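You operate a simulated robot arm through the tools that you are given. There is no shell and no other tool.

You are at the controls of a simulated robot arm. One attempt, no reset.

## Task
Wipe the milk marks and grease marks off the hotplate once it has cooled.
Fine: ring off before you lift the pan on to the pan rest; wait till the HOT lamp is out; use the beige kitchen cloth and put it back; spill nothing, touch nothing hot. What is to be rubbed or washed off counts as gone when no trace of it is left.

Only the result counts: the job must be done as asked and must still hold three seconds after the hand-in. Knocking over, shifting, dropping, spilling or breaking anything else fails it. Flat cloth is picked up by pressing the open fingertips on it (5 to 10 N) and closing them slowly along it; thin cloth reads only 2 to 8 mm in the jaws.

## Robot
A 6-joint arm with a two-finger gripper, fixed in place. Base frame: the origin is at the foot of the arm, x ahead of it, y to its left, z up. Lengths are in cm, angles in rad, forces in N, time in s.
It reaches about 129.8 cm from its shoulder. Its first joint turns from -2.601 to 2.601 rad. Payload 1.57 kg.
The TCP is the grasp point between the finger pads, 2.1 cm short of the fingertips. In the tool frame z runs along the fingers and y along their closing line. Largest opening 7 cm; the body of the gripper starts 5 cm behind the TCP.
Orientation is that of the tool frame in the base frame, as a unit quaternion [x, y, z, w]. With the fingers straight down and closing along the base's y, the tool's x points along the base's -x, its y along +y and its z along -z.

## Interface
- The arm moves only by the tool arm_command. Its argument "motion" is a list of rows, each an object (a shift or turn left out is 0, a gripper value left out holds the last) with "xyz": the shift along the tool's x, y, z in cm, a list of three; "dr": the turn, a rotation vector about the tool's x, y, z in rad, a list of three; "jaw": the opening in per cent of the stroke, from 0 (shut) to 100 (fully open). In form: [{"xyz": [x, y, z], "dr": [ax, ay, az], "jaw": jaw}, ...]. A call has 1 to 20 rows; each row shifts and turns the commanded pose from where the row before left it, along the tool's axes as they then stand. Each row takes 0.2 s and may step no farther than 5 cm and 0.15 rad from the row before; otherwise, or with a gripper value out of range, the whole call is refused. A pose out of reach is approached as far as the arm can. The call stops where the force on the tool passes 40 N (or 10 N more than at its start, if that is more) or the arm is blocked; 0.2 s more then pass. Each finger halts on what it meets, pressing with about 30 N; the grip force reading is that of the motor and also rises with nothing between the fingers. The clock runs only during rows and for 0.2 s after the last one: add rows that do not move to give the fingers time. It gives the time, the measured TCP pose, the force on the tool (base axes), the opening and the grip force at its end, in the units of the frame above (readings bear some noise), with the torque about the TCP (base axes, N m) and any sound that the robot's microphone picked up.
- Cameras (640 x 400 px; columns grow to the right, rows downward): "scene" is fixed at [39.95, -64.79, 168.64]; the picture's right is [-0.71, 0.71, -0.03], its down [0.71, 0.71, -0.01] and it looks along [0.02, -0.03, -1.00] (base axes); focal length 214 px, centre (320, 200). "wrist" rides on the gripper at [7.9, 0.4, -8.1] in the tool frame; the picture's right is [-0.05, 1.00, 0.00], its down [-0.67, -0.04, -0.74] and it looks along [-0.74, -0.04, 0.67] (tool axes); focal length 256 px, centre (320, 200). There is no depth. A picture from a camera that has moved, and an enlarged one, comes with that camera's place and axes in the base frame and with its lens.
- grab_frame(camera): a new picture of that camera. It takes no simulated time.
- slide_trunk(by): slides the trunk up (or, below 0, down) by that many cm; the arm rides with it, the base frame stays. It gives what a move gives, with no picture.
- zoom(camera, box): a new picture of the part [left, top, right, bottom] of that camera's present view, enlarged. It takes no simulated time.
- finish_job(): hands the job in; it is judged then, once.

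Places have to be worked out from the pictures, the camera data and where the tool is seen. Open the gripper and draw the arm clear of the work before you hand the job in, unless the task says otherwise.

The tools are called after ">>>" by a JSON object that holds its "api" and its "payload". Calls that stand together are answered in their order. arm_command: Moves the arm, as the interface text tells. Its arguments: {"type":"object","properties":{"motion":{"type":"array"}},"required":["motion"]} The other tools are called the same way: slide_trunk (by) slides the trunk up or down; grab_frame (camera) takes a picture; zoom (camera, box) takes an enlarged picture of a part of a camera's view; finish_job () hands the job in.

At the start:

```text
clock: 0.0
tool_pos: [26.45, -55.67, 126.06]
tool_rot: [0.0, 1.0, -0.001, -0.001]
ft_force: [-0.5, -0.1, 0.4]
torque: [-0.02, 0.02, -0.02]
finger_gap: 6.99
grip_force: 0.1
trunk travel left (down, up): [-94.2, 2.8]
```

scene: 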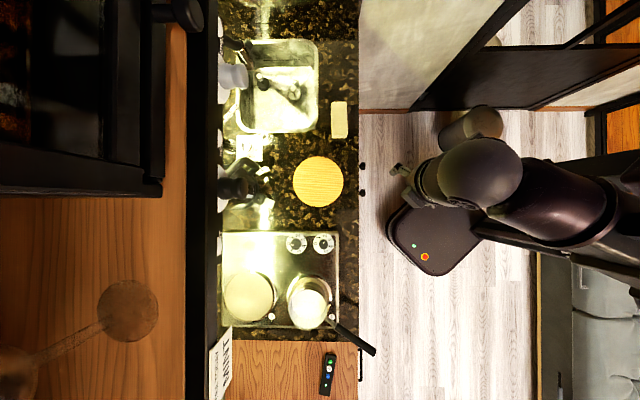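
wrist: 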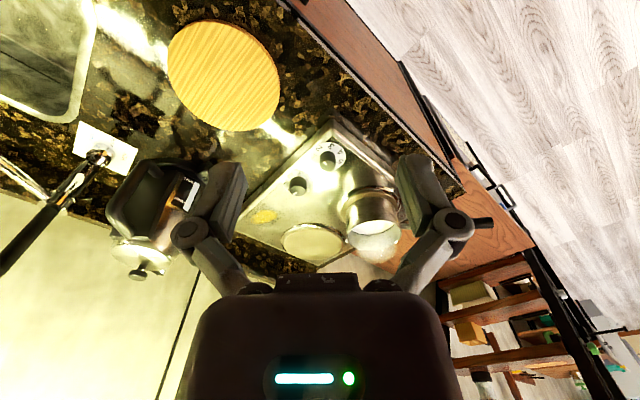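

I start by looking more closely at the scene: the counter with sink, a round wooden board (pan rest?), a hob with two plates and a pan on one. I zoom in on parts.

>>> {"api": "zoom", "payload": {"camera": "scene", "box": [210, 220, 390, 340]}}

>>> {"api": "zoom", "payload": {"camera": "scene", "box": [210, 80, 390, 220]}}

>>> {"api": "zoom", "payload": {"camera": "scene", "box": [190, 300, 390, 400]}}

>>> {"api": "zoom", "payload": {"camera": "wrist", "box": [220, 100, 460, 280]}}

>>> {"api": "zoom", "payload": {"camera": "scene", "box": [210, 0, 390, 140]}}

```text
3.33 times, centred on (300, 280) of scene
camera zoom: at [39.95, -64.79, 168.64], right [-0.71, 0.71, -0.03], down [0.71, 0.71, -0.01], along [0.02, -0.03, -1.0], focal length 715 px, centre (387, -67)
```

zoom: 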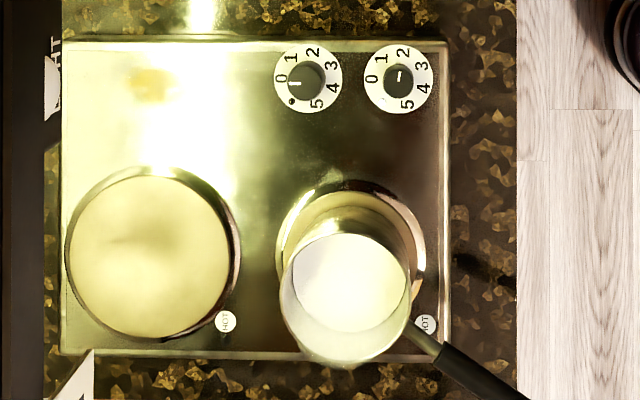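

```text
2.86 times, centred on (300, 150) of scene
camera zoom: at [39.95, -64.79, 168.64], right [-0.71, 0.71, -0.03], down [0.71, 0.71, -0.01], along [0.02, -0.03, -1.0], focal length 613 px, centre (377, 343)
```

zoom: 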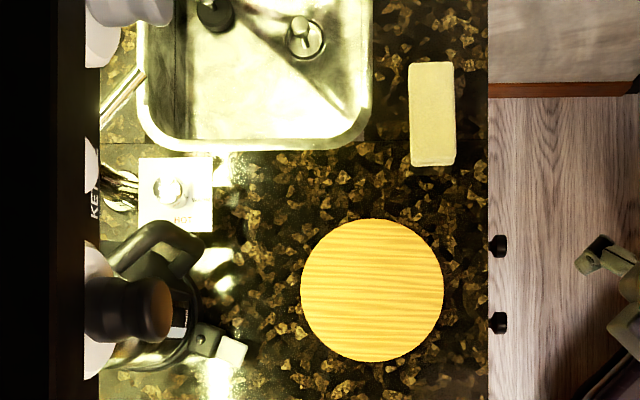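

```text
3.20 times, centred on (290, 350) of scene
camera zoom: at [39.95, -64.79, 168.64], right [-0.71, 0.71, -0.03], down [0.71, 0.71, -0.01], along [0.02, -0.03, -1.0], focal length 686 px, centre (416, -280)
```

zoom: 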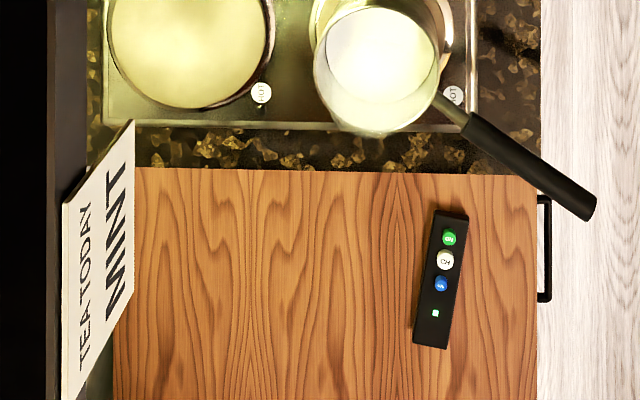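

```text
2.22 times, centred on (340, 190) of wrist
camera zoom: at [18.54, -55.28, 134.18], right [0.05, 1.0, 0.0], down [0.67, -0.04, 0.74], along [0.74, -0.04, -0.67], focal length 569 px, centre (276, 222)
```

zoom: 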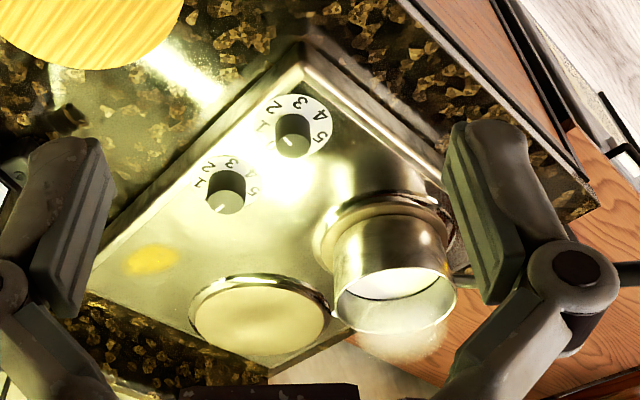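

```text
2.86 times, centred on (300, 70) of scene
camera zoom: at [39.95, -64.79, 168.64], right [-0.71, 0.71, -0.03], down [0.71, 0.71, -0.01], along [0.02, -0.03, -1.0], focal length 613 px, centre (377, 571)
```

zoom: 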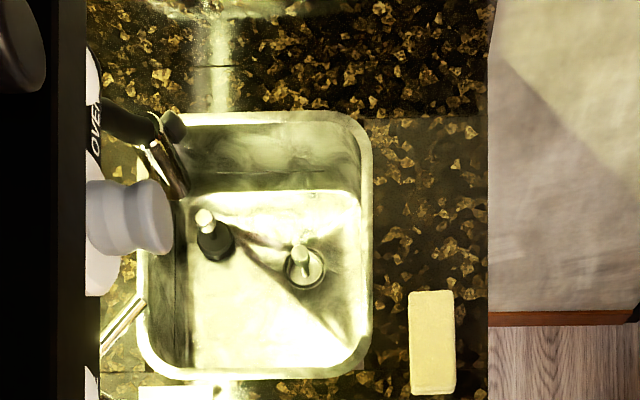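

The right-hand knob seems to point at 2, the left at 0; the pan with milk sits on the near ring. I enlarge the knobs, the HOT lamps, and the items near the sink.

>>> {"api": "zoom", "payload": {"camera": "scene", "box": [280, 228, 344, 268]}}

>>> {"api": "zoom", "payload": {"camera": "scene", "box": [260, 260, 388, 340]}}

>>> {"api": "zoom", "payload": {"camera": "scene", "box": [216, 228, 296, 278]}}

>>> {"api": "zoom", "payload": {"camera": "scene", "box": [308, 90, 372, 130]}}

>>> {"api": "zoom", "payload": {"camera": "wrist", "box": [0, 0, 320, 200]}}

>>> {"api": "zoom", "payload": {"camera": "wrist", "box": [400, 200, 640, 400]}}

```text
10.00 times, centred on (312, 248) of scene
camera zoom: at [39.95, -64.79, 168.64], right [-0.71, 0.71, -0.03], down [0.71, 0.71, -0.01], along [0.02, -0.03, -1.0], focal length 2145 px, centre (400, -280)
```

zoom: 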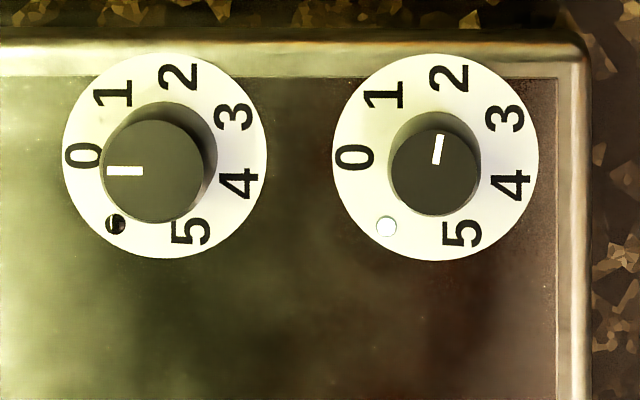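

```text
5.00 times, centred on (324, 300) of scene
camera zoom: at [39.95, -64.79, 168.64], right [-0.71, 0.71, -0.03], down [0.71, 0.71, -0.01], along [0.02, -0.03, -1.0], focal length 1072 px, centre (300, -300)
```

zoom: 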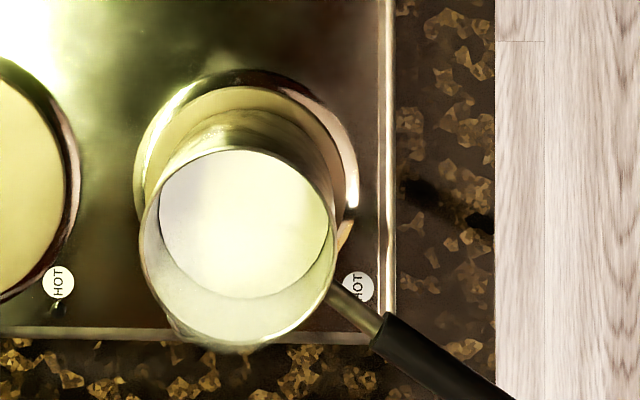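

```text
8.00 times, centred on (256, 253) of scene
camera zoom: at [39.95, -64.79, 168.64], right [-0.71, 0.71, -0.03], down [0.71, 0.71, -0.01], along [0.02, -0.03, -1.0], focal length 1716 px, centre (832, -224)
```

zoom: 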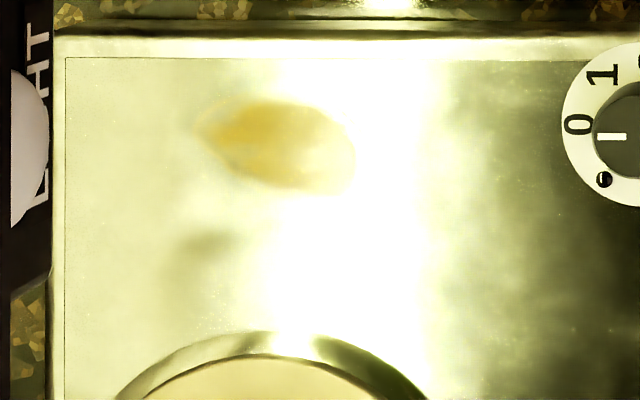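

```text
10.00 times, centred on (340, 110) of scene
camera zoom: at [39.95, -64.79, 168.64], right [-0.71, 0.71, -0.03], down [0.71, 0.71, -0.01], along [0.02, -0.03, -1.0], focal length 2145 px, centre (120, 1100)
```

zoom: 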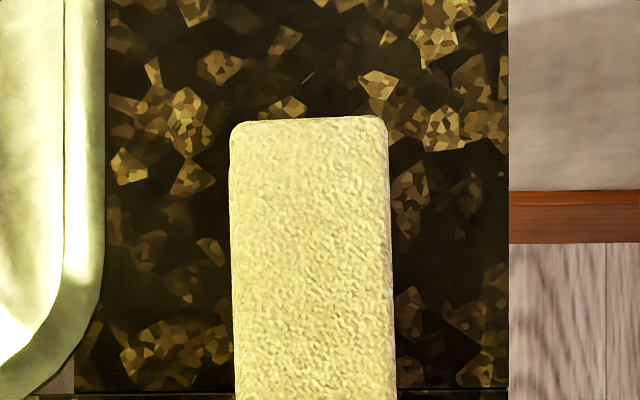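

```text
2.00 times, centred on (160, 100) of wrist
camera zoom: at [18.54, -55.28, 134.18], right [0.05, 1.0, 0.0], down [0.67, -0.04, 0.74], along [0.74, -0.04, -0.67], focal length 512 px, centre (640, 400)
```

zoom: 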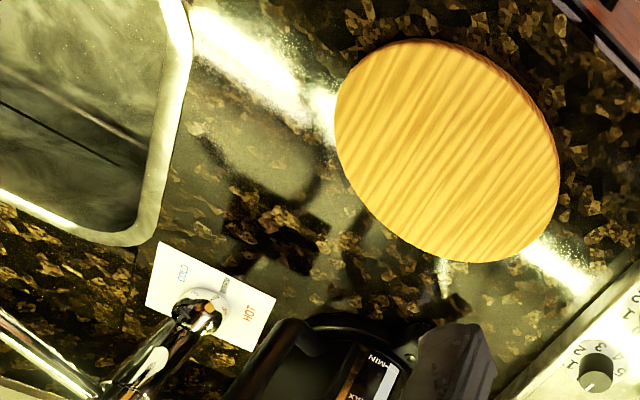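

```text
2.00 times, centred on (520, 300) of wrist
camera zoom: at [18.54, -55.28, 134.18], right [0.05, 1.0, 0.0], down [0.67, -0.04, 0.74], along [0.74, -0.04, -0.67], focal length 512 px, centre (-80, 0)
```

zoom: 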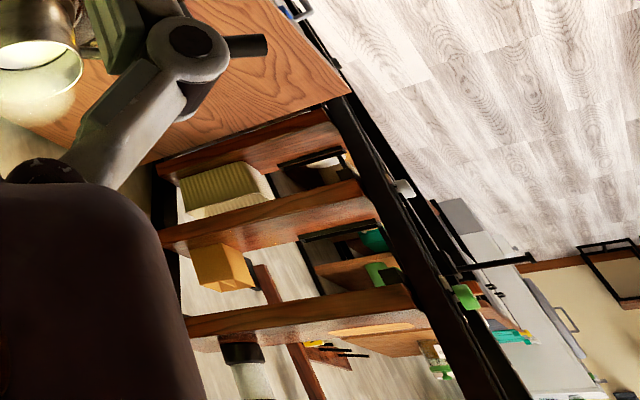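

The near ring's dial has a lit pilot and its knob is at about 2. I turn the tool by 45° so its x-axis points from the counter to the robot, and then look at the counter with the wrist camera.

>>> {"api": "arm_command", "payload": {"motion": [{"dr": [0, 0, 0.131]}, {"dr": [0, 0, 0.131]}, {"dr": [0, 0, 0.131]}, {"dr": [0, 0, 0.131]}, {"dr": [0, 0, 0.131]}, {"dr": [0, 0, 0.131]}, {}]}}

>>> {"api": "grab_frame", "payload": {"camera": "wrist"}}

>>> {"api": "grab_frame", "payload": {"camera": "scene"}}

```text
clock: 1.6
tool_pos: [26.45, -55.79, 126.16]
tool_rot: [0.384, 0.923, 0.0, 0.0]
ft_force: [0.4, 1.0, 1.1]
torque: [0.0, -0.01, -0.03]
finger_gap: 7.0
grip_force: 0.0
trunk travel left (down, up): [-94.2, 2.8]
```

```text
taken
camera wrist: at [21.14, -49.79, 134.18], right [0.75, 0.67, 0.0], down [0.44, -0.5, 0.74], along [0.5, -0.56, -0.67], focal length 256 px, centre (320, 200)
```

wrist: 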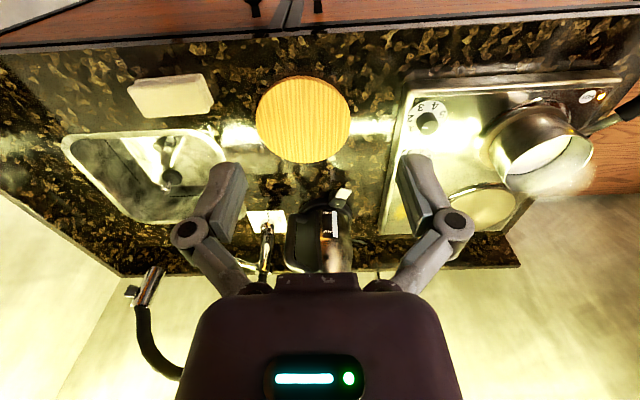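

```text
taken
```

scene: 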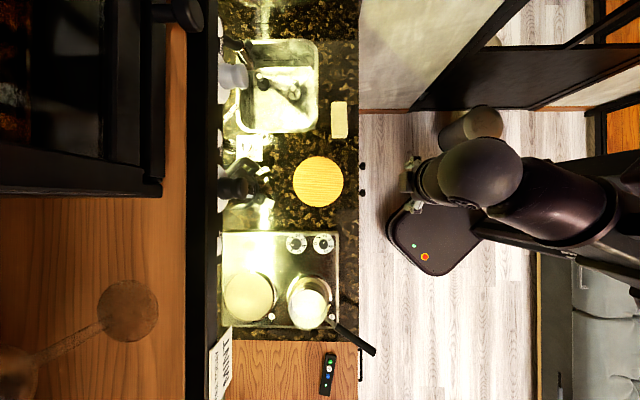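

The HOT lamp of the near ring glows orange next to its label. I enlarge the hob and the beige item in this view.

>>> {"api": "zoom", "payload": {"camera": "wrist", "box": [370, 60, 640, 230]}}

>>> {"api": "zoom", "payload": {"camera": "wrist", "box": [60, 50, 260, 180]}}

>>> {"api": "zoom", "payload": {"camera": "scene", "box": [300, 300, 400, 370]}}

```text
2.35 times, centred on (505, 145) of wrist
camera zoom: at [21.14, -49.79, 134.18], right [0.75, 0.67, 0.0], down [0.44, -0.5, 0.74], along [0.5, -0.56, -0.67], focal length 602 px, centre (-115, 329)
```

zoom: 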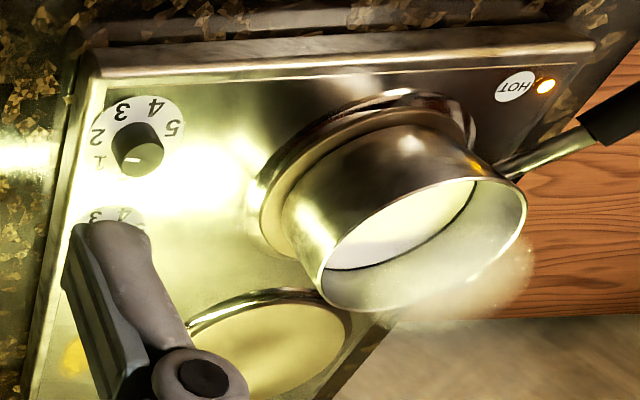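

```text
3.08 times, centred on (160, 115) of wrist
camera zoom: at [21.14, -49.79, 134.18], right [0.75, 0.67, 0.0], down [0.44, -0.5, 0.74], along [0.5, -0.56, -0.67], focal length 788 px, centre (812, 462)
```

zoom: 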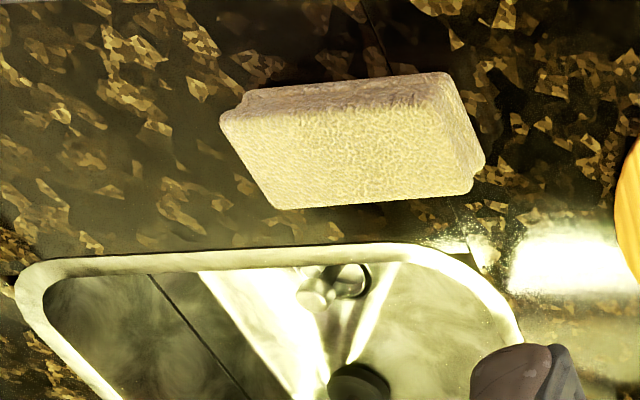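

```text
5.71 times, centred on (350, 335) of scene
camera zoom: at [39.95, -64.79, 168.64], right [-0.71, 0.71, -0.03], down [0.71, 0.71, -0.01], along [0.02, -0.03, -1.0], focal length 1226 px, centre (149, -571)
```

zoom: 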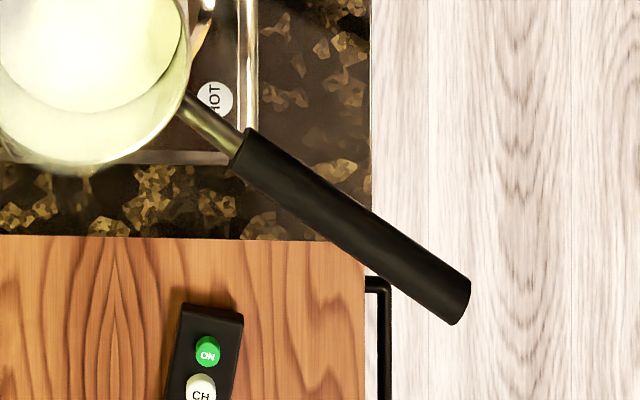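

The beige block by the sink is thick, more like a sponge; the cloth must be elsewhere and I will look for it later. First the ring: I judge the right knob's top at about (51.8, -55.2, 94), so I move above it at z≈106 to check alignment.

>>> {"api": "arm_command", "payload": {"motion": [{"xyz": [-2.5, 2.6, 1]}, {"xyz": [-2.5, 2.6, 2.5]}, {"xyz": [-2.5, 2.6, 3]}, {"xyz": [-2.5, 2.6, 3]}, {"xyz": [-2.5, 2.6, 3]}, {"xyz": [-2.5, 2.6, 3]}, {"xyz": [-2.5, 2.7, 3]}, {"xyz": [0, 0, 1.5]}, {}]}}

>>> {"api": "grab_frame", "payload": {"camera": "wrist"}}

>>> {"api": "grab_frame", "payload": {"camera": "scene"}}

```text
clock: 3.6
tool_pos: [52.16, -55.35, 126.02]
tool_rot: [0.384, 0.924, 0.0, 0.001]
ft_force: [0.6, 0.2, 0.1]
torque: [0.0, 0.01, 0.0]
finger_gap: 6.97
grip_force: 0.1
out of reach, approached as far as the arm can: row 1, 2, 3, 4, 5, 6, 7, 8
trunk travel left (down, up): [-94.2, 2.8]
```

```text
taken
camera wrist: at [46.77, -49.26, 134.16], right [0.74, 0.67, 0.0], down [0.45, -0.5, 0.74], along [0.5, -0.55, -0.67], focal length 256 px, centre (320, 200)
```

wrist: 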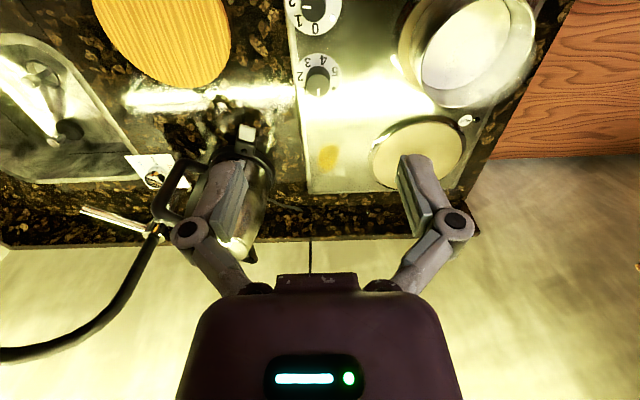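

```text
taken
```

scene: 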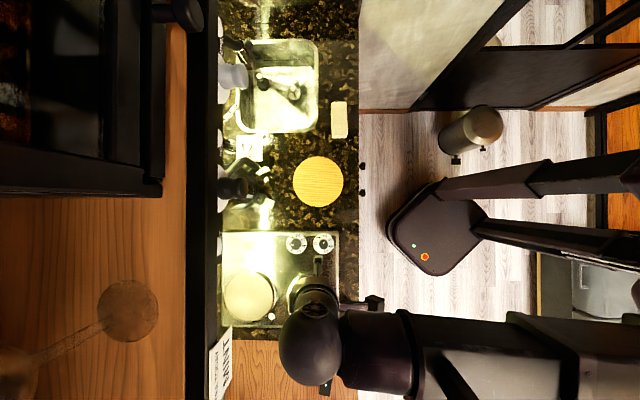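

The arm cannot go lower with the trunk this high. I slide the trunk down 12 cm and check the reading.

>>> {"api": "slide_trunk", "payload": {"by": -12}}

>>> {"api": "grab_frame", "payload": {"camera": "wrist"}}

>>> {"api": "grab_frame", "payload": {"camera": "scene"}}

```text
clock: 5.1
tool_pos: [52.12, -55.14, 114.02]
tool_rot: [0.383, 0.924, 0.0, 0.0]
ft_force: [0.2, -0.8, 0.3]
torque: [-0.02, 0.03, 0.01]
finger_gap: 7.03
grip_force: 0.0
trunk travel left (down, up): [-82.2, 14.8]
```

```text
taken
camera wrist: at [46.7, -49.26, 122.19], right [0.74, 0.67, 0.0], down [0.45, -0.5, 0.74], along [0.5, -0.55, -0.67], focal length 256 px, centre (320, 200)
```

wrist: 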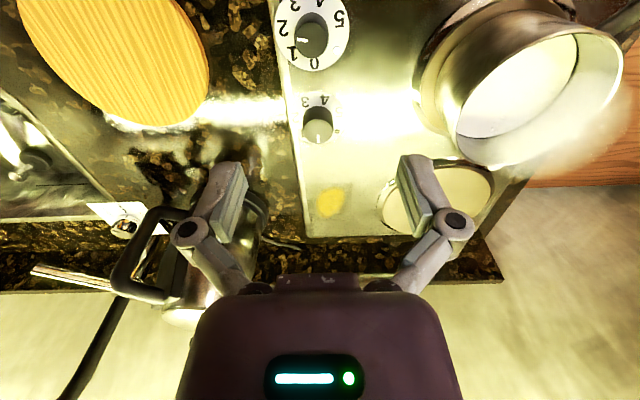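

```text
taken
```

scene: 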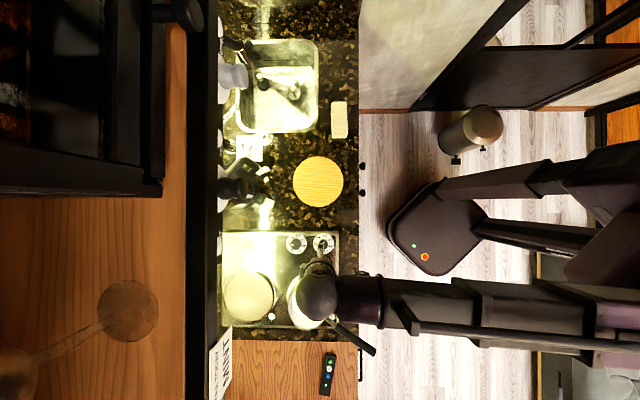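

The wrist sits nearly right above the tool and clear of the pan (rim judged at z≈101, centre ≈(68.4,-45.2)). I slide down another 10 cm and look again.

>>> {"api": "slide_trunk", "payload": {"by": -10}}

>>> {"api": "grab_frame", "payload": {"camera": "wrist"}}

>>> {"api": "zoom", "payload": {"camera": "scene", "box": [260, 220, 380, 295]}}

```text
clock: 6.4
tool_pos: [52.04, -55.17, 104.13]
tool_rot: [0.384, 0.923, 0.001, 0.0]
ft_force: [0.0, -0.2, -0.6]
torque: [0.02, 0.01, 0.02]
finger_gap: 6.99
grip_force: 0.1
trunk travel left (down, up): [-72.2, 24.8]
```

```text
taken
camera wrist: at [46.7, -49.26, 112.19], right [0.74, 0.67, 0.0], down [0.45, -0.5, 0.74], along [0.5, -0.55, -0.67], focal length 256 px, centre (320, 200)
```

wrist: 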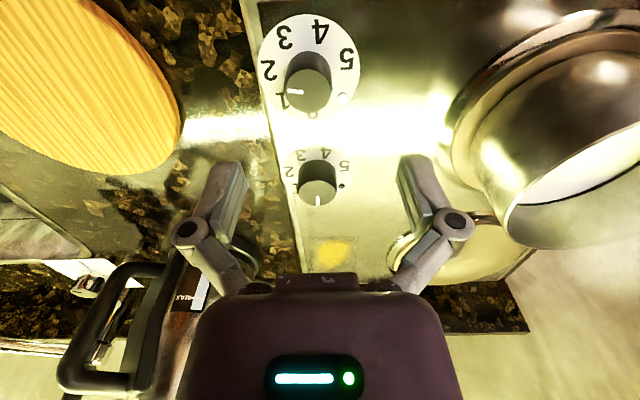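

```text
5.33 times, centred on (320, 258) of scene
camera zoom: at [39.95, -64.79, 168.64], right [-0.71, 0.71, -0.03], down [0.71, 0.71, -0.01], along [0.02, -0.03, -1.0], focal length 1144 px, centre (320, -107)
```

zoom: 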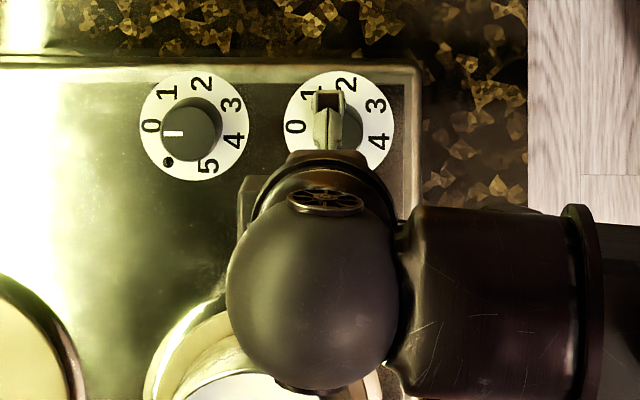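

The knob lies about 0.8 cm to -y of the tool axis. Since the arm is at its lower limit relative to the trunk, I raise the arm by 20 cm (correcting y by -0.8) and then lower the trunk to gain freedom.

>>> {"api": "arm_command", "payload": {"motion": [{"xyz": [0, -0.2, -4]}, {"xyz": [0, -0.2, -4]}, {"xyz": [0, -0.2, -4]}, {"xyz": [-0.1, -0.2, -4]}, {"xyz": [0, 0, -4]}, {}]}}

>>> {"api": "slide_trunk", "payload": {"by": -20}}

>>> {"api": "grab_frame", "payload": {"camera": "wrist"}}

>>> {"api": "grab_frame", "payload": {"camera": "scene"}}

```text
clock: 7.8
tool_pos: [51.64, -55.46, 104.24]
tool_rot: [0.384, 0.923, 0.0, 0.001]
ft_force: [-0.1, -0.5, -0.6]
torque: [0.02, 0.02, 0.0]
finger_gap: 7.01
grip_force: 0.0
out of reach, approached as far as the arm can: row 1, 2, 3, 4, 5
trunk travel left (down, up): [-72.2, 24.8]
```

```text
clock: 9.0
tool_pos: [51.54, -55.17, 94.06]
tool_rot: [0.384, 0.924, -0.001, 0.002]
ft_force: [-11.6, 13.3, 42.5]
torque: [0.26, 0.11, 0.03]
finger_gap: 7.03
grip_force: 0.1
trunk travel left (down, up): [-61.9, 35.1]
stopped: the force on the tool passed its limit at 252 N (the readings are from after the stop); the commanded pose is now the measured one
```

```text
taken
camera wrist: at [46.19, -49.26, 102.18], right [0.74, 0.67, 0.0], down [0.44, -0.49, 0.75], along [0.5, -0.56, -0.66], focal length 256 px, centre (320, 200)
```

wrist: 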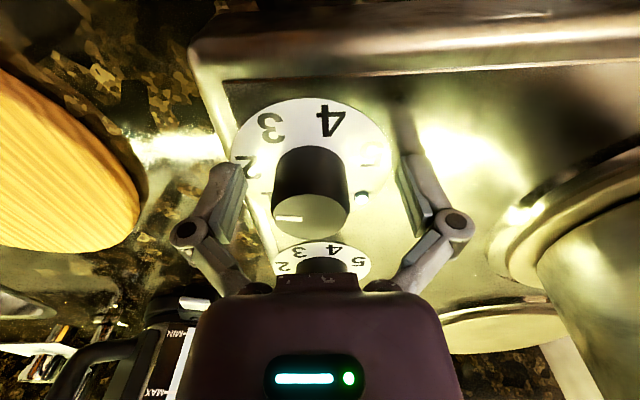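

```text
taken
```

scene: 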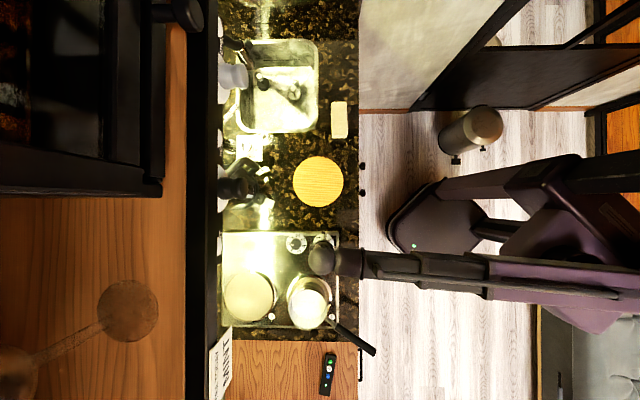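

My mistake: the arm cannot change height at all (only the trunk can), and the fingertips met the hob surface at z≈92. I lift the trunk slightly at once and check nothing has shifted.

>>> {"api": "slide_trunk", "payload": {"by": 0.6}}

>>> {"api": "zoom", "payload": {"camera": "scene", "box": [210, 220, 390, 340]}}

>>> {"api": "grab_frame", "payload": {"camera": "wrist"}}

```text
clock: 9.6
tool_pos: [52.04, -55.73, 94.37]
tool_rot: [0.384, 0.923, -0.001, 0.005]
ft_force: [-0.3, -0.6, -0.1]
torque: [-0.02, 0.04, 0.03]
finger_gap: 7.0
grip_force: 0.0
trunk travel left (down, up): [-62.5, 34.5]
```

```text
3.33 times, centred on (300, 280) of scene
camera zoom: at [39.95, -64.79, 168.64], right [-0.71, 0.71, -0.03], down [0.71, 0.71, -0.01], along [0.02, -0.03, -1.0], focal length 715 px, centre (387, -67)
```

zoom: 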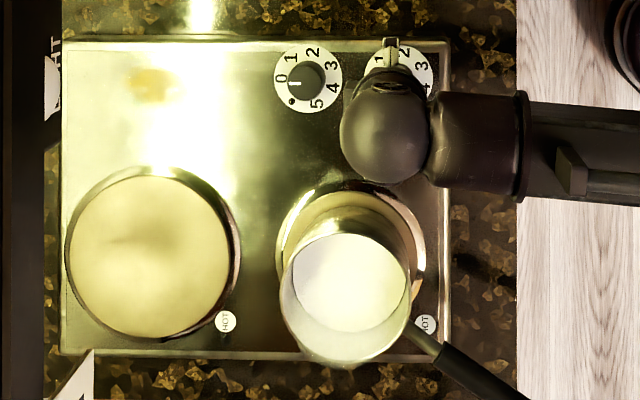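

```text
taken
camera wrist: at [46.64, -49.75, 102.36], right [0.74, 0.67, 0.0], down [0.44, -0.49, 0.75], along [0.5, -0.56, -0.66], focal length 256 px, centre (320, 200)
```

wrist: 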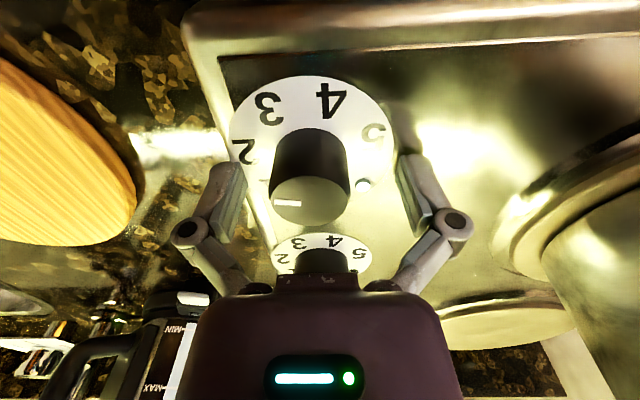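

The hob, pan and dials are where they were. I judge the knob axis at R≈-75.65, D≈-2.93 (tool x +0.55, y -0.3 from here), so I raise 0.3 cm, centre on it and close on the knob.

>>> {"api": "slide_trunk", "payload": {"by": 0.3}}

>>> {"api": "arm_command", "payload": {"motion": [{"xyz": [0.3, -0.15, 0]}, {"xyz": [0.25, -0.15, 0]}, {}]}}

>>> {"api": "grab_frame", "payload": {"camera": "wrist"}}

```text
clock: 10.1
tool_pos: [52.0, -55.78, 94.77]
tool_rot: [0.383, 0.924, -0.001, 0.003]
ft_force: [0.0, -0.3, -0.5]
torque: [-0.04, 0.03, 0.01]
finger_gap: 7.0
grip_force: 0.0
trunk travel left (down, up): [-62.8, 34.2]
```

```text
clock: 10.9
tool_pos: [51.45, -55.5, 94.68]
tool_rot: [0.383, 0.924, -0.001, 0.003]
ft_force: [0.6, 0.1, -0.2]
torque: [-0.03, 0.0, -0.01]
finger_gap: 6.97
grip_force: 0.0
trunk travel left (down, up): [-62.8, 34.2]
```

```text
taken
camera wrist: at [46.04, -49.5, 102.7], right [0.74, 0.67, 0.0], down [0.44, -0.49, 0.75], along [0.5, -0.56, -0.66], focal length 256 px, centre (320, 200)
```

wrist: 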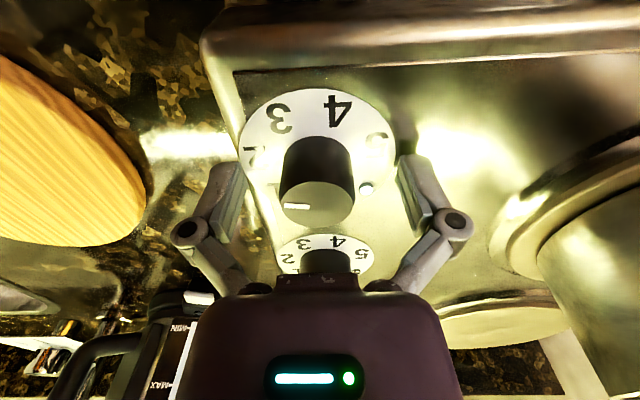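

The knob is centred between the fingers. I close slowly on it.

>>> {"api": "arm_command", "payload": {"motion": [{"jaw": 70}, {"jaw": 58}, {"jaw": 52}, {"jaw": 48}, {"jaw": 44}, {"jaw": 40}, {"jaw": 30}, {}]}}

>>> {"api": "grab_frame", "payload": {"camera": "wrist"}}

```text
clock: 11.4
tool_pos: [51.3, -55.37, 95.19]
tool_rot: [0.383, 0.924, -0.002, 0.007]
ft_force: [5.2, -4.1, 69.3]
torque: [0.35, 0.23, -0.09]
finger_gap: 3.97
grip_force: 32.2
trunk travel left (down, up): [-62.8, 34.2]
stopped in row 2: the force on the tool passed its limit at 47 N (the readings are from after the stop); the commanded pose is now the measured one
```

```text
taken
camera wrist: at [45.91, -49.32, 103.11], right [0.74, 0.67, 0.0], down [0.44, -0.49, 0.76], along [0.5, -0.56, -0.66], focal length 256 px, centre (320, 200)
```

wrist: 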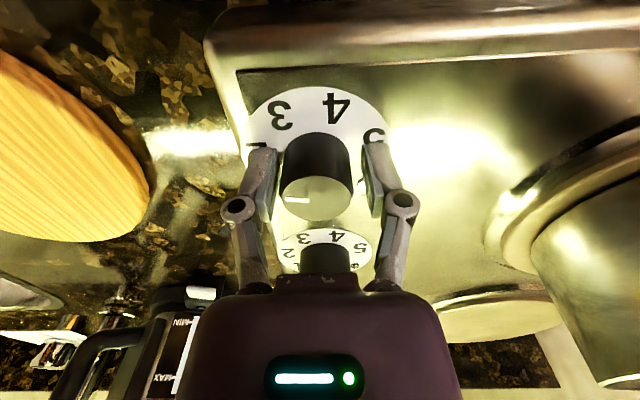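

The tips swing forward as they close and press on the dial plate (69 N). I raise the trunk 0.9 cm to relieve that.

>>> {"api": "slide_trunk", "payload": {"by": 0.9}}

>>> {"api": "grab_frame", "payload": {"camera": "wrist"}}

>>> {"api": "zoom", "payload": {"camera": "scene", "box": [210, 220, 390, 340]}}

```text
clock: 12.0
tool_pos: [51.64, -55.5, 95.6]
tool_rot: [0.383, 0.924, -0.002, 0.004]
ft_force: [0.2, -0.4, -0.1]
torque: [0.03, 0.0, -0.01]
finger_gap: 4.06
grip_force: 0.1
trunk travel left (down, up): [-63.7, 33.3]
```

```text
taken
camera wrist: at [46.11, -49.55, 103.55], right [0.74, 0.67, 0.0], down [0.44, -0.49, 0.75], along [0.5, -0.56, -0.66], focal length 256 px, centre (320, 200)
```

wrist: 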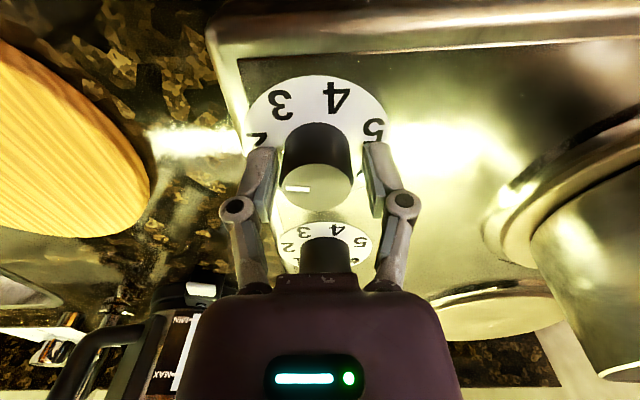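

```text
3.33 times, centred on (300, 280) of scene
camera zoom: at [39.95, -64.79, 168.64], right [-0.71, 0.71, -0.03], down [0.71, 0.71, -0.01], along [0.02, -0.03, -1.0], focal length 715 px, centre (387, -67)
```

zoom: 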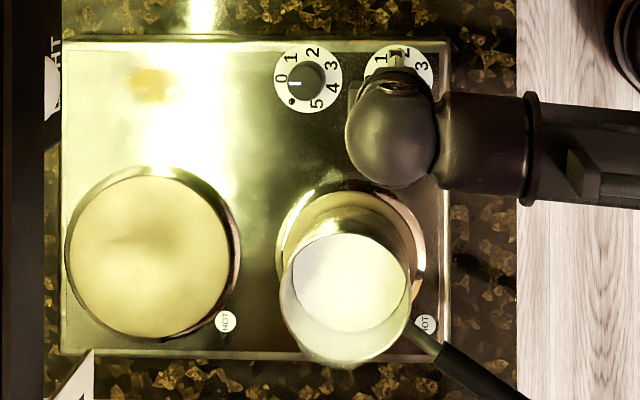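

The tips are free again and nothing has moved. I close the rest of the way slowly on the knob.

>>> {"api": "arm_command", "payload": {"motion": [{"jaw": 56}, {"jaw": 53}, {"jaw": 50}, {"jaw": 47}, {"jaw": 44}, {"jaw": 40}, {"jaw": 36}, {"jaw": 30}, {}]}}

>>> {"api": "grab_frame", "payload": {"camera": "wrist"}}

```text
clock: 14.0
tool_pos: [51.45, -55.57, 95.69]
tool_rot: [0.384, 0.923, -0.002, 0.004]
ft_force: [-7.1, -8.0, 4.8]
torque: [-0.25, 0.53, 0.0]
finger_gap: 3.11
grip_force: 31.8
trunk travel left (down, up): [-63.7, 33.3]
```

```text
taken
camera wrist: at [46.01, -49.63, 103.6], right [0.74, 0.67, 0.0], down [0.44, -0.49, 0.75], along [0.5, -0.56, -0.66], focal length 256 px, centre (320, 200)
```

wrist: 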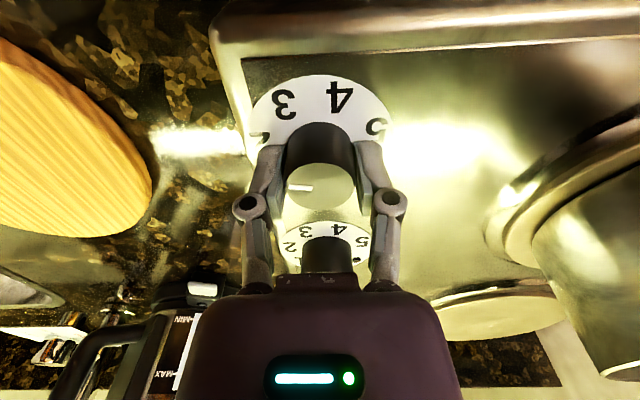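

The knob is gripped (3.11 cm). I turn it counterclockwise seen from above by about 1.73 rad to the 0 mark, easing y by -0.1.

>>> {"api": "arm_command", "payload": {"motion": [{"xyz": [0, -0.1, 0]}, {"dr": [0, 0, -0.124]}, {"dr": [0, 0, -0.124]}, {"dr": [0, 0, -0.124]}, {"dr": [0, 0, -0.124]}, {"dr": [0, 0, -0.124]}, {"dr": [0, 0, -0.124]}, {}]}}

>>> {"api": "grab_frame", "payload": {"camera": "wrist"}}

```text
clock: 15.8
tool_pos: [51.48, -55.46, 95.59]
tool_rot: [0.02, 1.0, -0.003, 0.004]
ft_force: [-1.3, 10.2, -3.5]
torque: [0.34, -0.83, 0.01]
finger_gap: 3.14
grip_force: 32.3
trunk travel left (down, up): [-63.7, 33.3]
```

```text
taken
camera wrist: at [43.46, -54.69, 103.62], right [0.09, 1.0, 0.0], down [0.66, -0.06, 0.75], along [0.75, -0.07, -0.66], focal length 256 px, centre (320, 200)
```

wrist: 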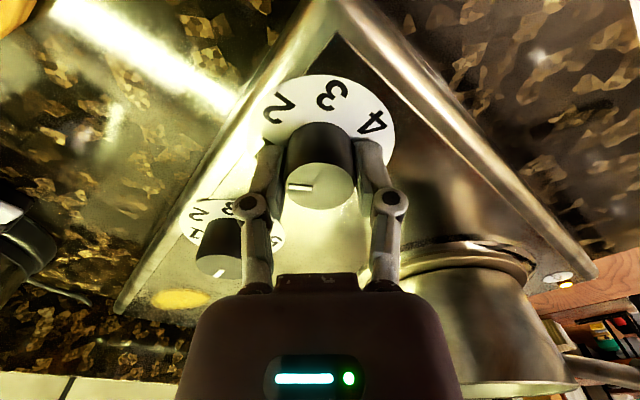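

The knob follows the grip. I turn the remaining ~0.99 rad.

>>> {"api": "arm_command", "payload": {"motion": [{"dr": [0, 0, -0.124]}, {"dr": [0, 0, -0.124]}, {"dr": [0, 0, -0.124]}, {"dr": [0, 0, -0.124]}, {"dr": [0, 0, -0.124]}, {"dr": [0, 0, -0.124]}, {"dr": [0, 0, -0.124]}, {"dr": [0, 0, -0.124]}, {}]}}

>>> {"api": "grab_frame", "payload": {"camera": "wrist"}}

>>> {"api": "zoom", "payload": {"camera": "scene", "box": [280, 228, 344, 268]}}

```text
clock: 17.8
tool_pos: [51.44, -55.3, 95.67]
tool_rot: [-0.458, 0.889, -0.002, 0.001]
ft_force: [-10.2, 26.0, -20.5]
torque: [0.65, -0.29, 0.01]
finger_gap: 3.13
grip_force: 32.2
trunk travel left (down, up): [-63.7, 33.3]
```

```text
taken
camera wrist: at [46.36, -61.5, 103.68], right [-0.78, 0.62, 0.0], down [0.41, 0.52, 0.74], along [0.47, 0.58, -0.67], focal length 256 px, centre (320, 200)
```

wrist: 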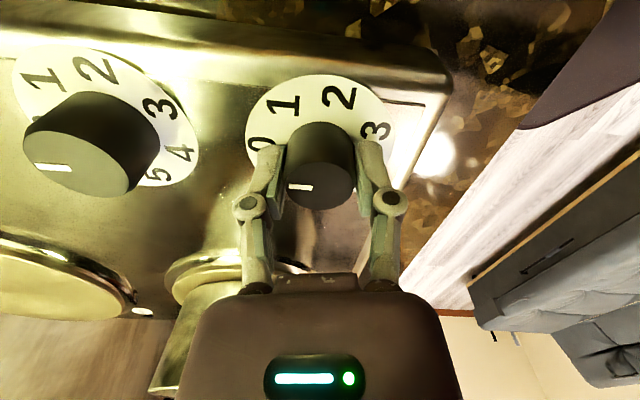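

```text
10.00 times, centred on (312, 248) of scene
camera zoom: at [39.95, -64.79, 168.64], right [-0.71, 0.71, -0.03], down [0.71, 0.71, -0.01], along [0.02, -0.03, -1.0], focal length 2145 px, centre (400, -280)
```

zoom: 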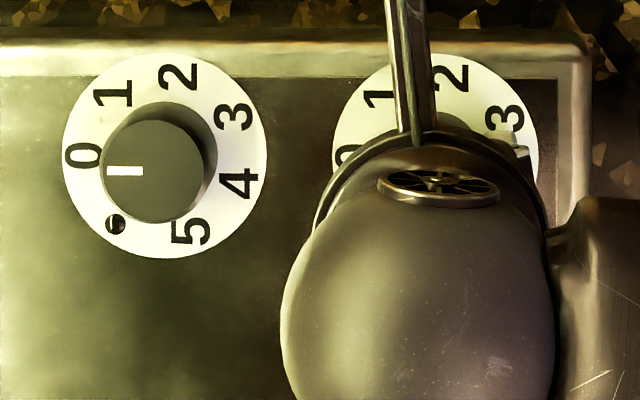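

The pointer now looks parallel with the off knob's. I release the knob and then raise to check the pilot lamp.

>>> {"api": "arm_command", "payload": {"motion": [{"jaw": 48}, {"jaw": 52}, {"jaw": 60}, {"jaw": 75}, {"jaw": 90}, {}]}}

>>> {"api": "slide_trunk", "payload": {"by": 14}}

>>> {"api": "grab_frame", "payload": {"camera": "wrist"}}

>>> {"api": "zoom", "payload": {"camera": "wrist", "box": [220, 10, 420, 135]}}

```text
clock: 19.2
tool_pos: [51.42, -55.46, 95.52]
tool_rot: [-0.456, 0.89, -0.005, 0.001]
ft_force: [-0.7, 0.5, 0.0]
torque: [0.0, 0.01, 0.0]
finger_gap: 6.3
grip_force: 0.0
trunk travel left (down, up): [-63.7, 33.3]
```

```text
clock: 20.9
tool_pos: [51.36, -55.61, 109.58]
tool_rot: [-0.457, 0.89, -0.004, 0.002]
ft_force: [0.5, 0.0, 0.3]
torque: [-0.05, -0.03, 0.01]
finger_gap: 6.29
grip_force: 0.0
trunk travel left (down, up): [-77.7, 19.3]
```

```text
taken
camera wrist: at [46.35, -61.66, 117.65], right [-0.78, 0.63, -0.01], down [0.41, 0.53, 0.74], along [0.47, 0.58, -0.67], focal length 256 px, centre (320, 200)
```

wrist: 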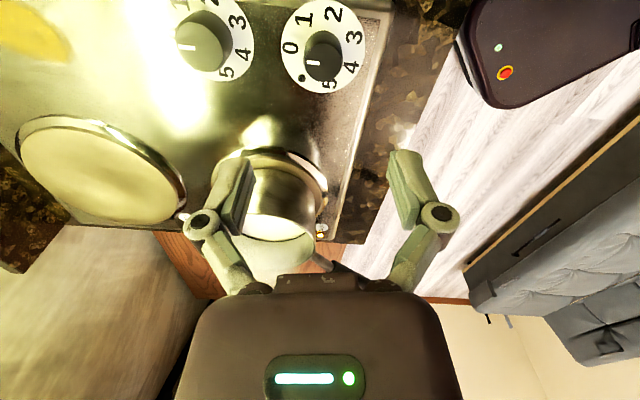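

```text
3.20 times, centred on (320, 72) of wrist
camera zoom: at [46.35, -61.66, 117.65], right [-0.78, 0.63, -0.01], down [0.41, 0.53, 0.74], along [0.47, 0.58, -0.67], focal length 819 px, centre (320, 608)
```

zoom: 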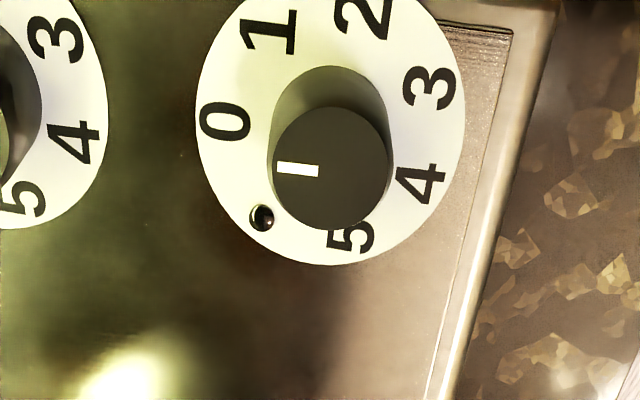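

The pilot on the dial is dark: the ring is off. Next I turn the tool by about +2.28 rad so its x-axis lies along the pan handle (handle direction ≈104° in the base plane).

>>> {"api": "arm_command", "payload": {"motion": [{"dr": [0, 0, 0.1265], "jaw": 100}, {"dr": [0, 0, 0.1265]}, {"dr": [0, 0, 0.1265]}, {"dr": [0, 0, 0.1265]}, {"dr": [0, 0, 0.1265]}, {"dr": [0, 0, 0.1265]}, {"dr": [0, 0, 0.1265]}, {"dr": [0, 0, 0.1265]}, {"dr": [0, 0, 0.1265]}, {"dr": [0, 0, 0.1265]}, {"dr": [0, 0, 0.1265]}, {"dr": [0, 0, 0.1265]}, {"dr": [0, 0, 0.1265]}, {"dr": [0, 0, 0.1265]}, {"dr": [0, 0, 0.1265]}, {"dr": [0, 0, 0.1265]}, {"dr": [0, 0, 0.1265]}, {"dr": [0, 0, 0.1265]}, {}]}}

>>> {"api": "grab_frame", "payload": {"camera": "wrist"}}

>>> {"api": "grab_frame", "payload": {"camera": "scene"}}

```text
clock: 24.9
tool_pos: [51.46, -55.45, 109.55]
tool_rot: [0.617, 0.787, 0.0, 0.005]
ft_force: [0.4, -1.2, -0.4]
torque: [0.01, 0.01, -0.04]
finger_gap: 6.99
grip_force: 0.1
trunk travel left (down, up): [-77.7, 19.3]
```

```text
taken
camera wrist: at [49.85, -47.59, 117.59], right [0.98, 0.19, 0.0], down [0.12, -0.65, 0.75], along [0.14, -0.74, -0.66], focal length 256 px, centre (320, 200)
```

wrist: 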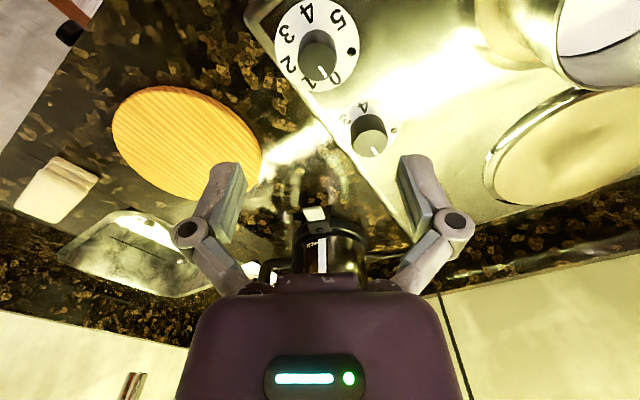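

```text
taken
```

scene: 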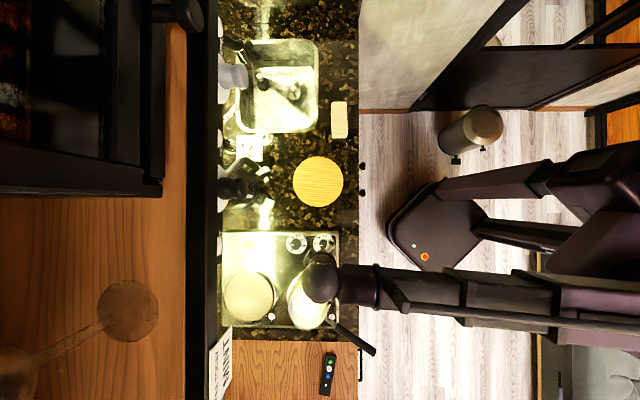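

The tool is aligned with the handle. I move at this height to above the inner end of the black grip, about (65.3, -33.0).

>>> {"api": "arm_command", "payload": {"motion": [{"xyz": [2.64, 2.69, 0]}, {"xyz": [2.64, 2.69, 0]}, {"xyz": [2.64, 2.69, 0]}, {"xyz": [2.64, 2.69, 0]}, {"xyz": [2.64, 2.69, 0]}, {"xyz": [2.64, 2.69, 0]}, {"xyz": [2.64, 2.69, 0]}, {}]}}

>>> {"api": "grab_frame", "payload": {"camera": "wrist"}}

>>> {"api": "grab_frame", "payload": {"camera": "scene"}}

```text
clock: 26.7
tool_pos: [65.05, -33.13, 109.68]
tool_rot: [0.618, 0.786, -0.001, 0.005]
ft_force: [0.3, 0.0, 0.2]
torque: [0.02, 0.02, 0.03]
finger_gap: 7.0
grip_force: 0.0
trunk travel left (down, up): [-77.7, 19.3]
```

```text
taken
camera wrist: at [63.5, -25.3, 117.6], right [0.98, 0.19, 0.01], down [0.12, -0.65, 0.75], along [0.14, -0.74, -0.66], focal length 256 px, centre (320, 200)
```

wrist: 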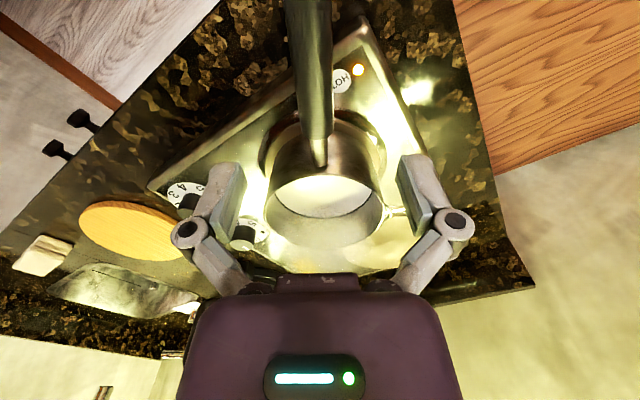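

```text
taken
```

scene: 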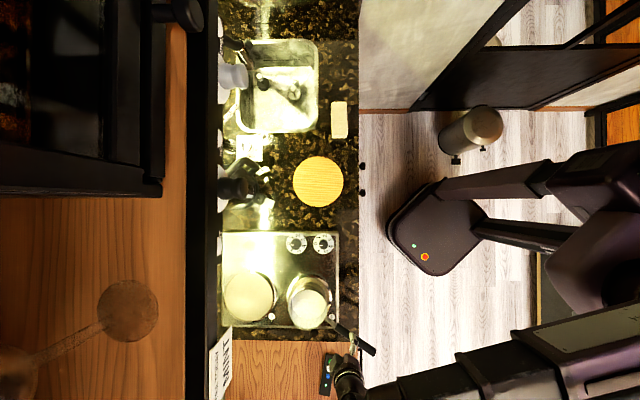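

The handle runs straight down the middle of the wrist view; the near ring's HOT lamp still glows. I enlarge the handle.

>>> {"api": "zoom", "payload": {"camera": "wrist", "box": [240, 0, 400, 100]}}

>>> {"api": "zoom", "payload": {"camera": "wrist", "box": [220, 90, 420, 215]}}

>>> {"api": "zoom", "payload": {"camera": "scene", "box": [290, 290, 410, 400]}}

```text
4.00 times, centred on (320, 50) of wrist
camera zoom: at [63.5, -25.3, 117.6], right [0.98, 0.19, 0.01], down [0.12, -0.65, 0.75], along [0.14, -0.74, -0.66], focal length 1024 px, centre (320, 800)
```

zoom: 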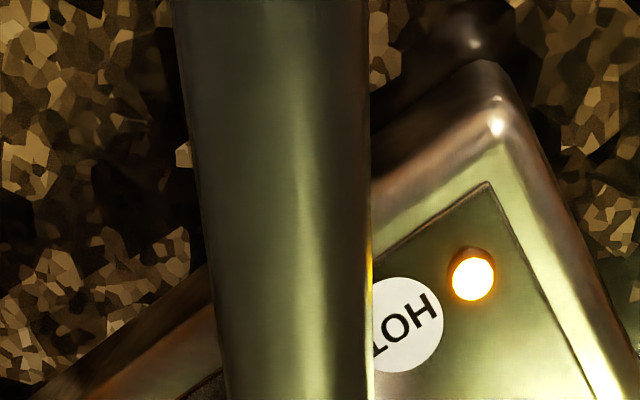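

```text
3.20 times, centred on (320, 152) of wrist
camera zoom: at [63.5, -25.3, 117.6], right [0.98, 0.19, 0.01], down [0.12, -0.65, 0.75], along [0.14, -0.74, -0.66], focal length 819 px, centre (320, 352)
```

zoom: 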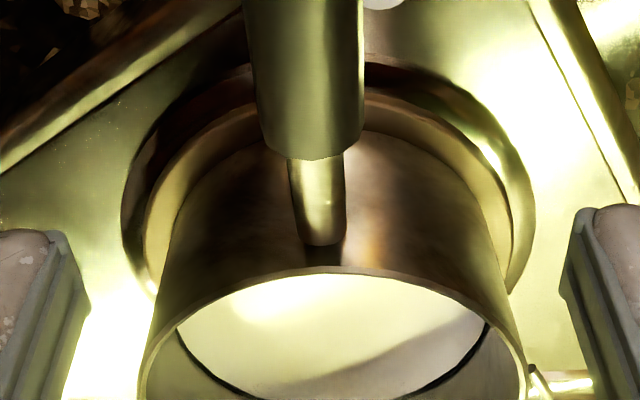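

```text
3.64 times, centred on (350, 345) of scene
camera zoom: at [39.95, -64.79, 168.64], right [-0.71, 0.71, -0.03], down [0.71, 0.71, -0.01], along [0.02, -0.03, -1.0], focal length 780 px, centre (211, -327)
```

zoom: 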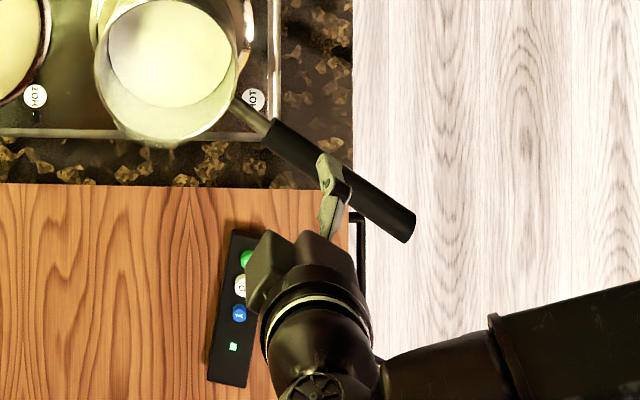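

I judge the grip's axis at tool y≈-0.3, height z≈101.5-102, and its inner end ~3.2 cm toward the pan. I shift -1.4 along the handle and -0.3 across, and lower the trunk 5 cm for a check.

>>> {"api": "arm_command", "payload": {"motion": [{"xyz": [-0.7, -0.15, 0]}, {"xyz": [-0.7, -0.15, 0]}, {}]}}

>>> {"api": "slide_trunk", "payload": {"by": -5}}

>>> {"api": "grab_frame", "payload": {"camera": "wrist"}}

>>> {"api": "zoom", "payload": {"camera": "scene", "box": [290, 290, 410, 400]}}

```text
clock: 27.5
tool_pos: [65.22, -34.5, 109.52]
tool_rot: [0.617, 0.787, 0.0, 0.004]
ft_force: [0.3, 0.8, -0.1]
torque: [0.0, 0.03, -0.02]
finger_gap: 7.01
grip_force: 0.1
trunk travel left (down, up): [-77.7, 19.3]
```

```text
clock: 28.4
tool_pos: [65.17, -34.48, 104.57]
tool_rot: [0.617, 0.787, -0.001, 0.005]
ft_force: [-0.1, -0.8, 0.3]
torque: [0.02, 0.0, -0.02]
finger_gap: 7.02
grip_force: 0.0
trunk travel left (down, up): [-72.7, 24.3]
```

```text
taken
camera wrist: at [63.71, -26.61, 112.59], right [0.98, 0.19, 0.01], down [0.12, -0.65, 0.75], along [0.14, -0.74, -0.66], focal length 256 px, centre (320, 200)
```

wrist: 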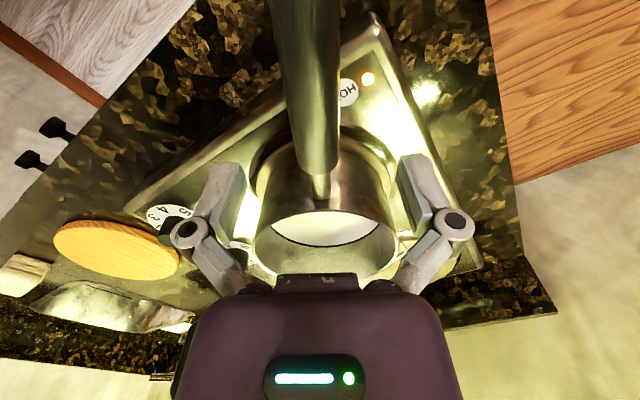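

```text
3.64 times, centred on (350, 345) of scene
camera zoom: at [39.95, -64.79, 168.64], right [-0.71, 0.71, -0.03], down [0.71, 0.71, -0.01], along [0.02, -0.03, -1.0], focal length 780 px, centre (211, -327)
```

zoom: 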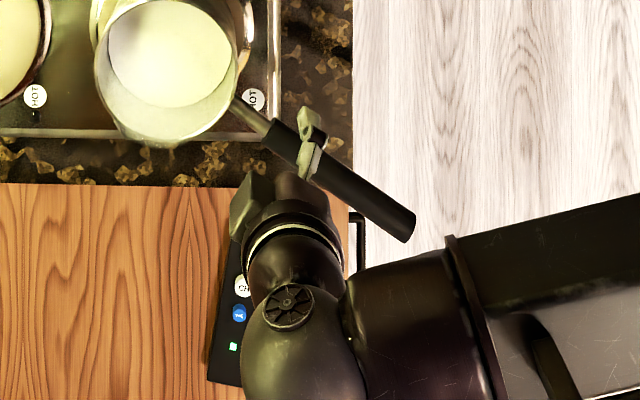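

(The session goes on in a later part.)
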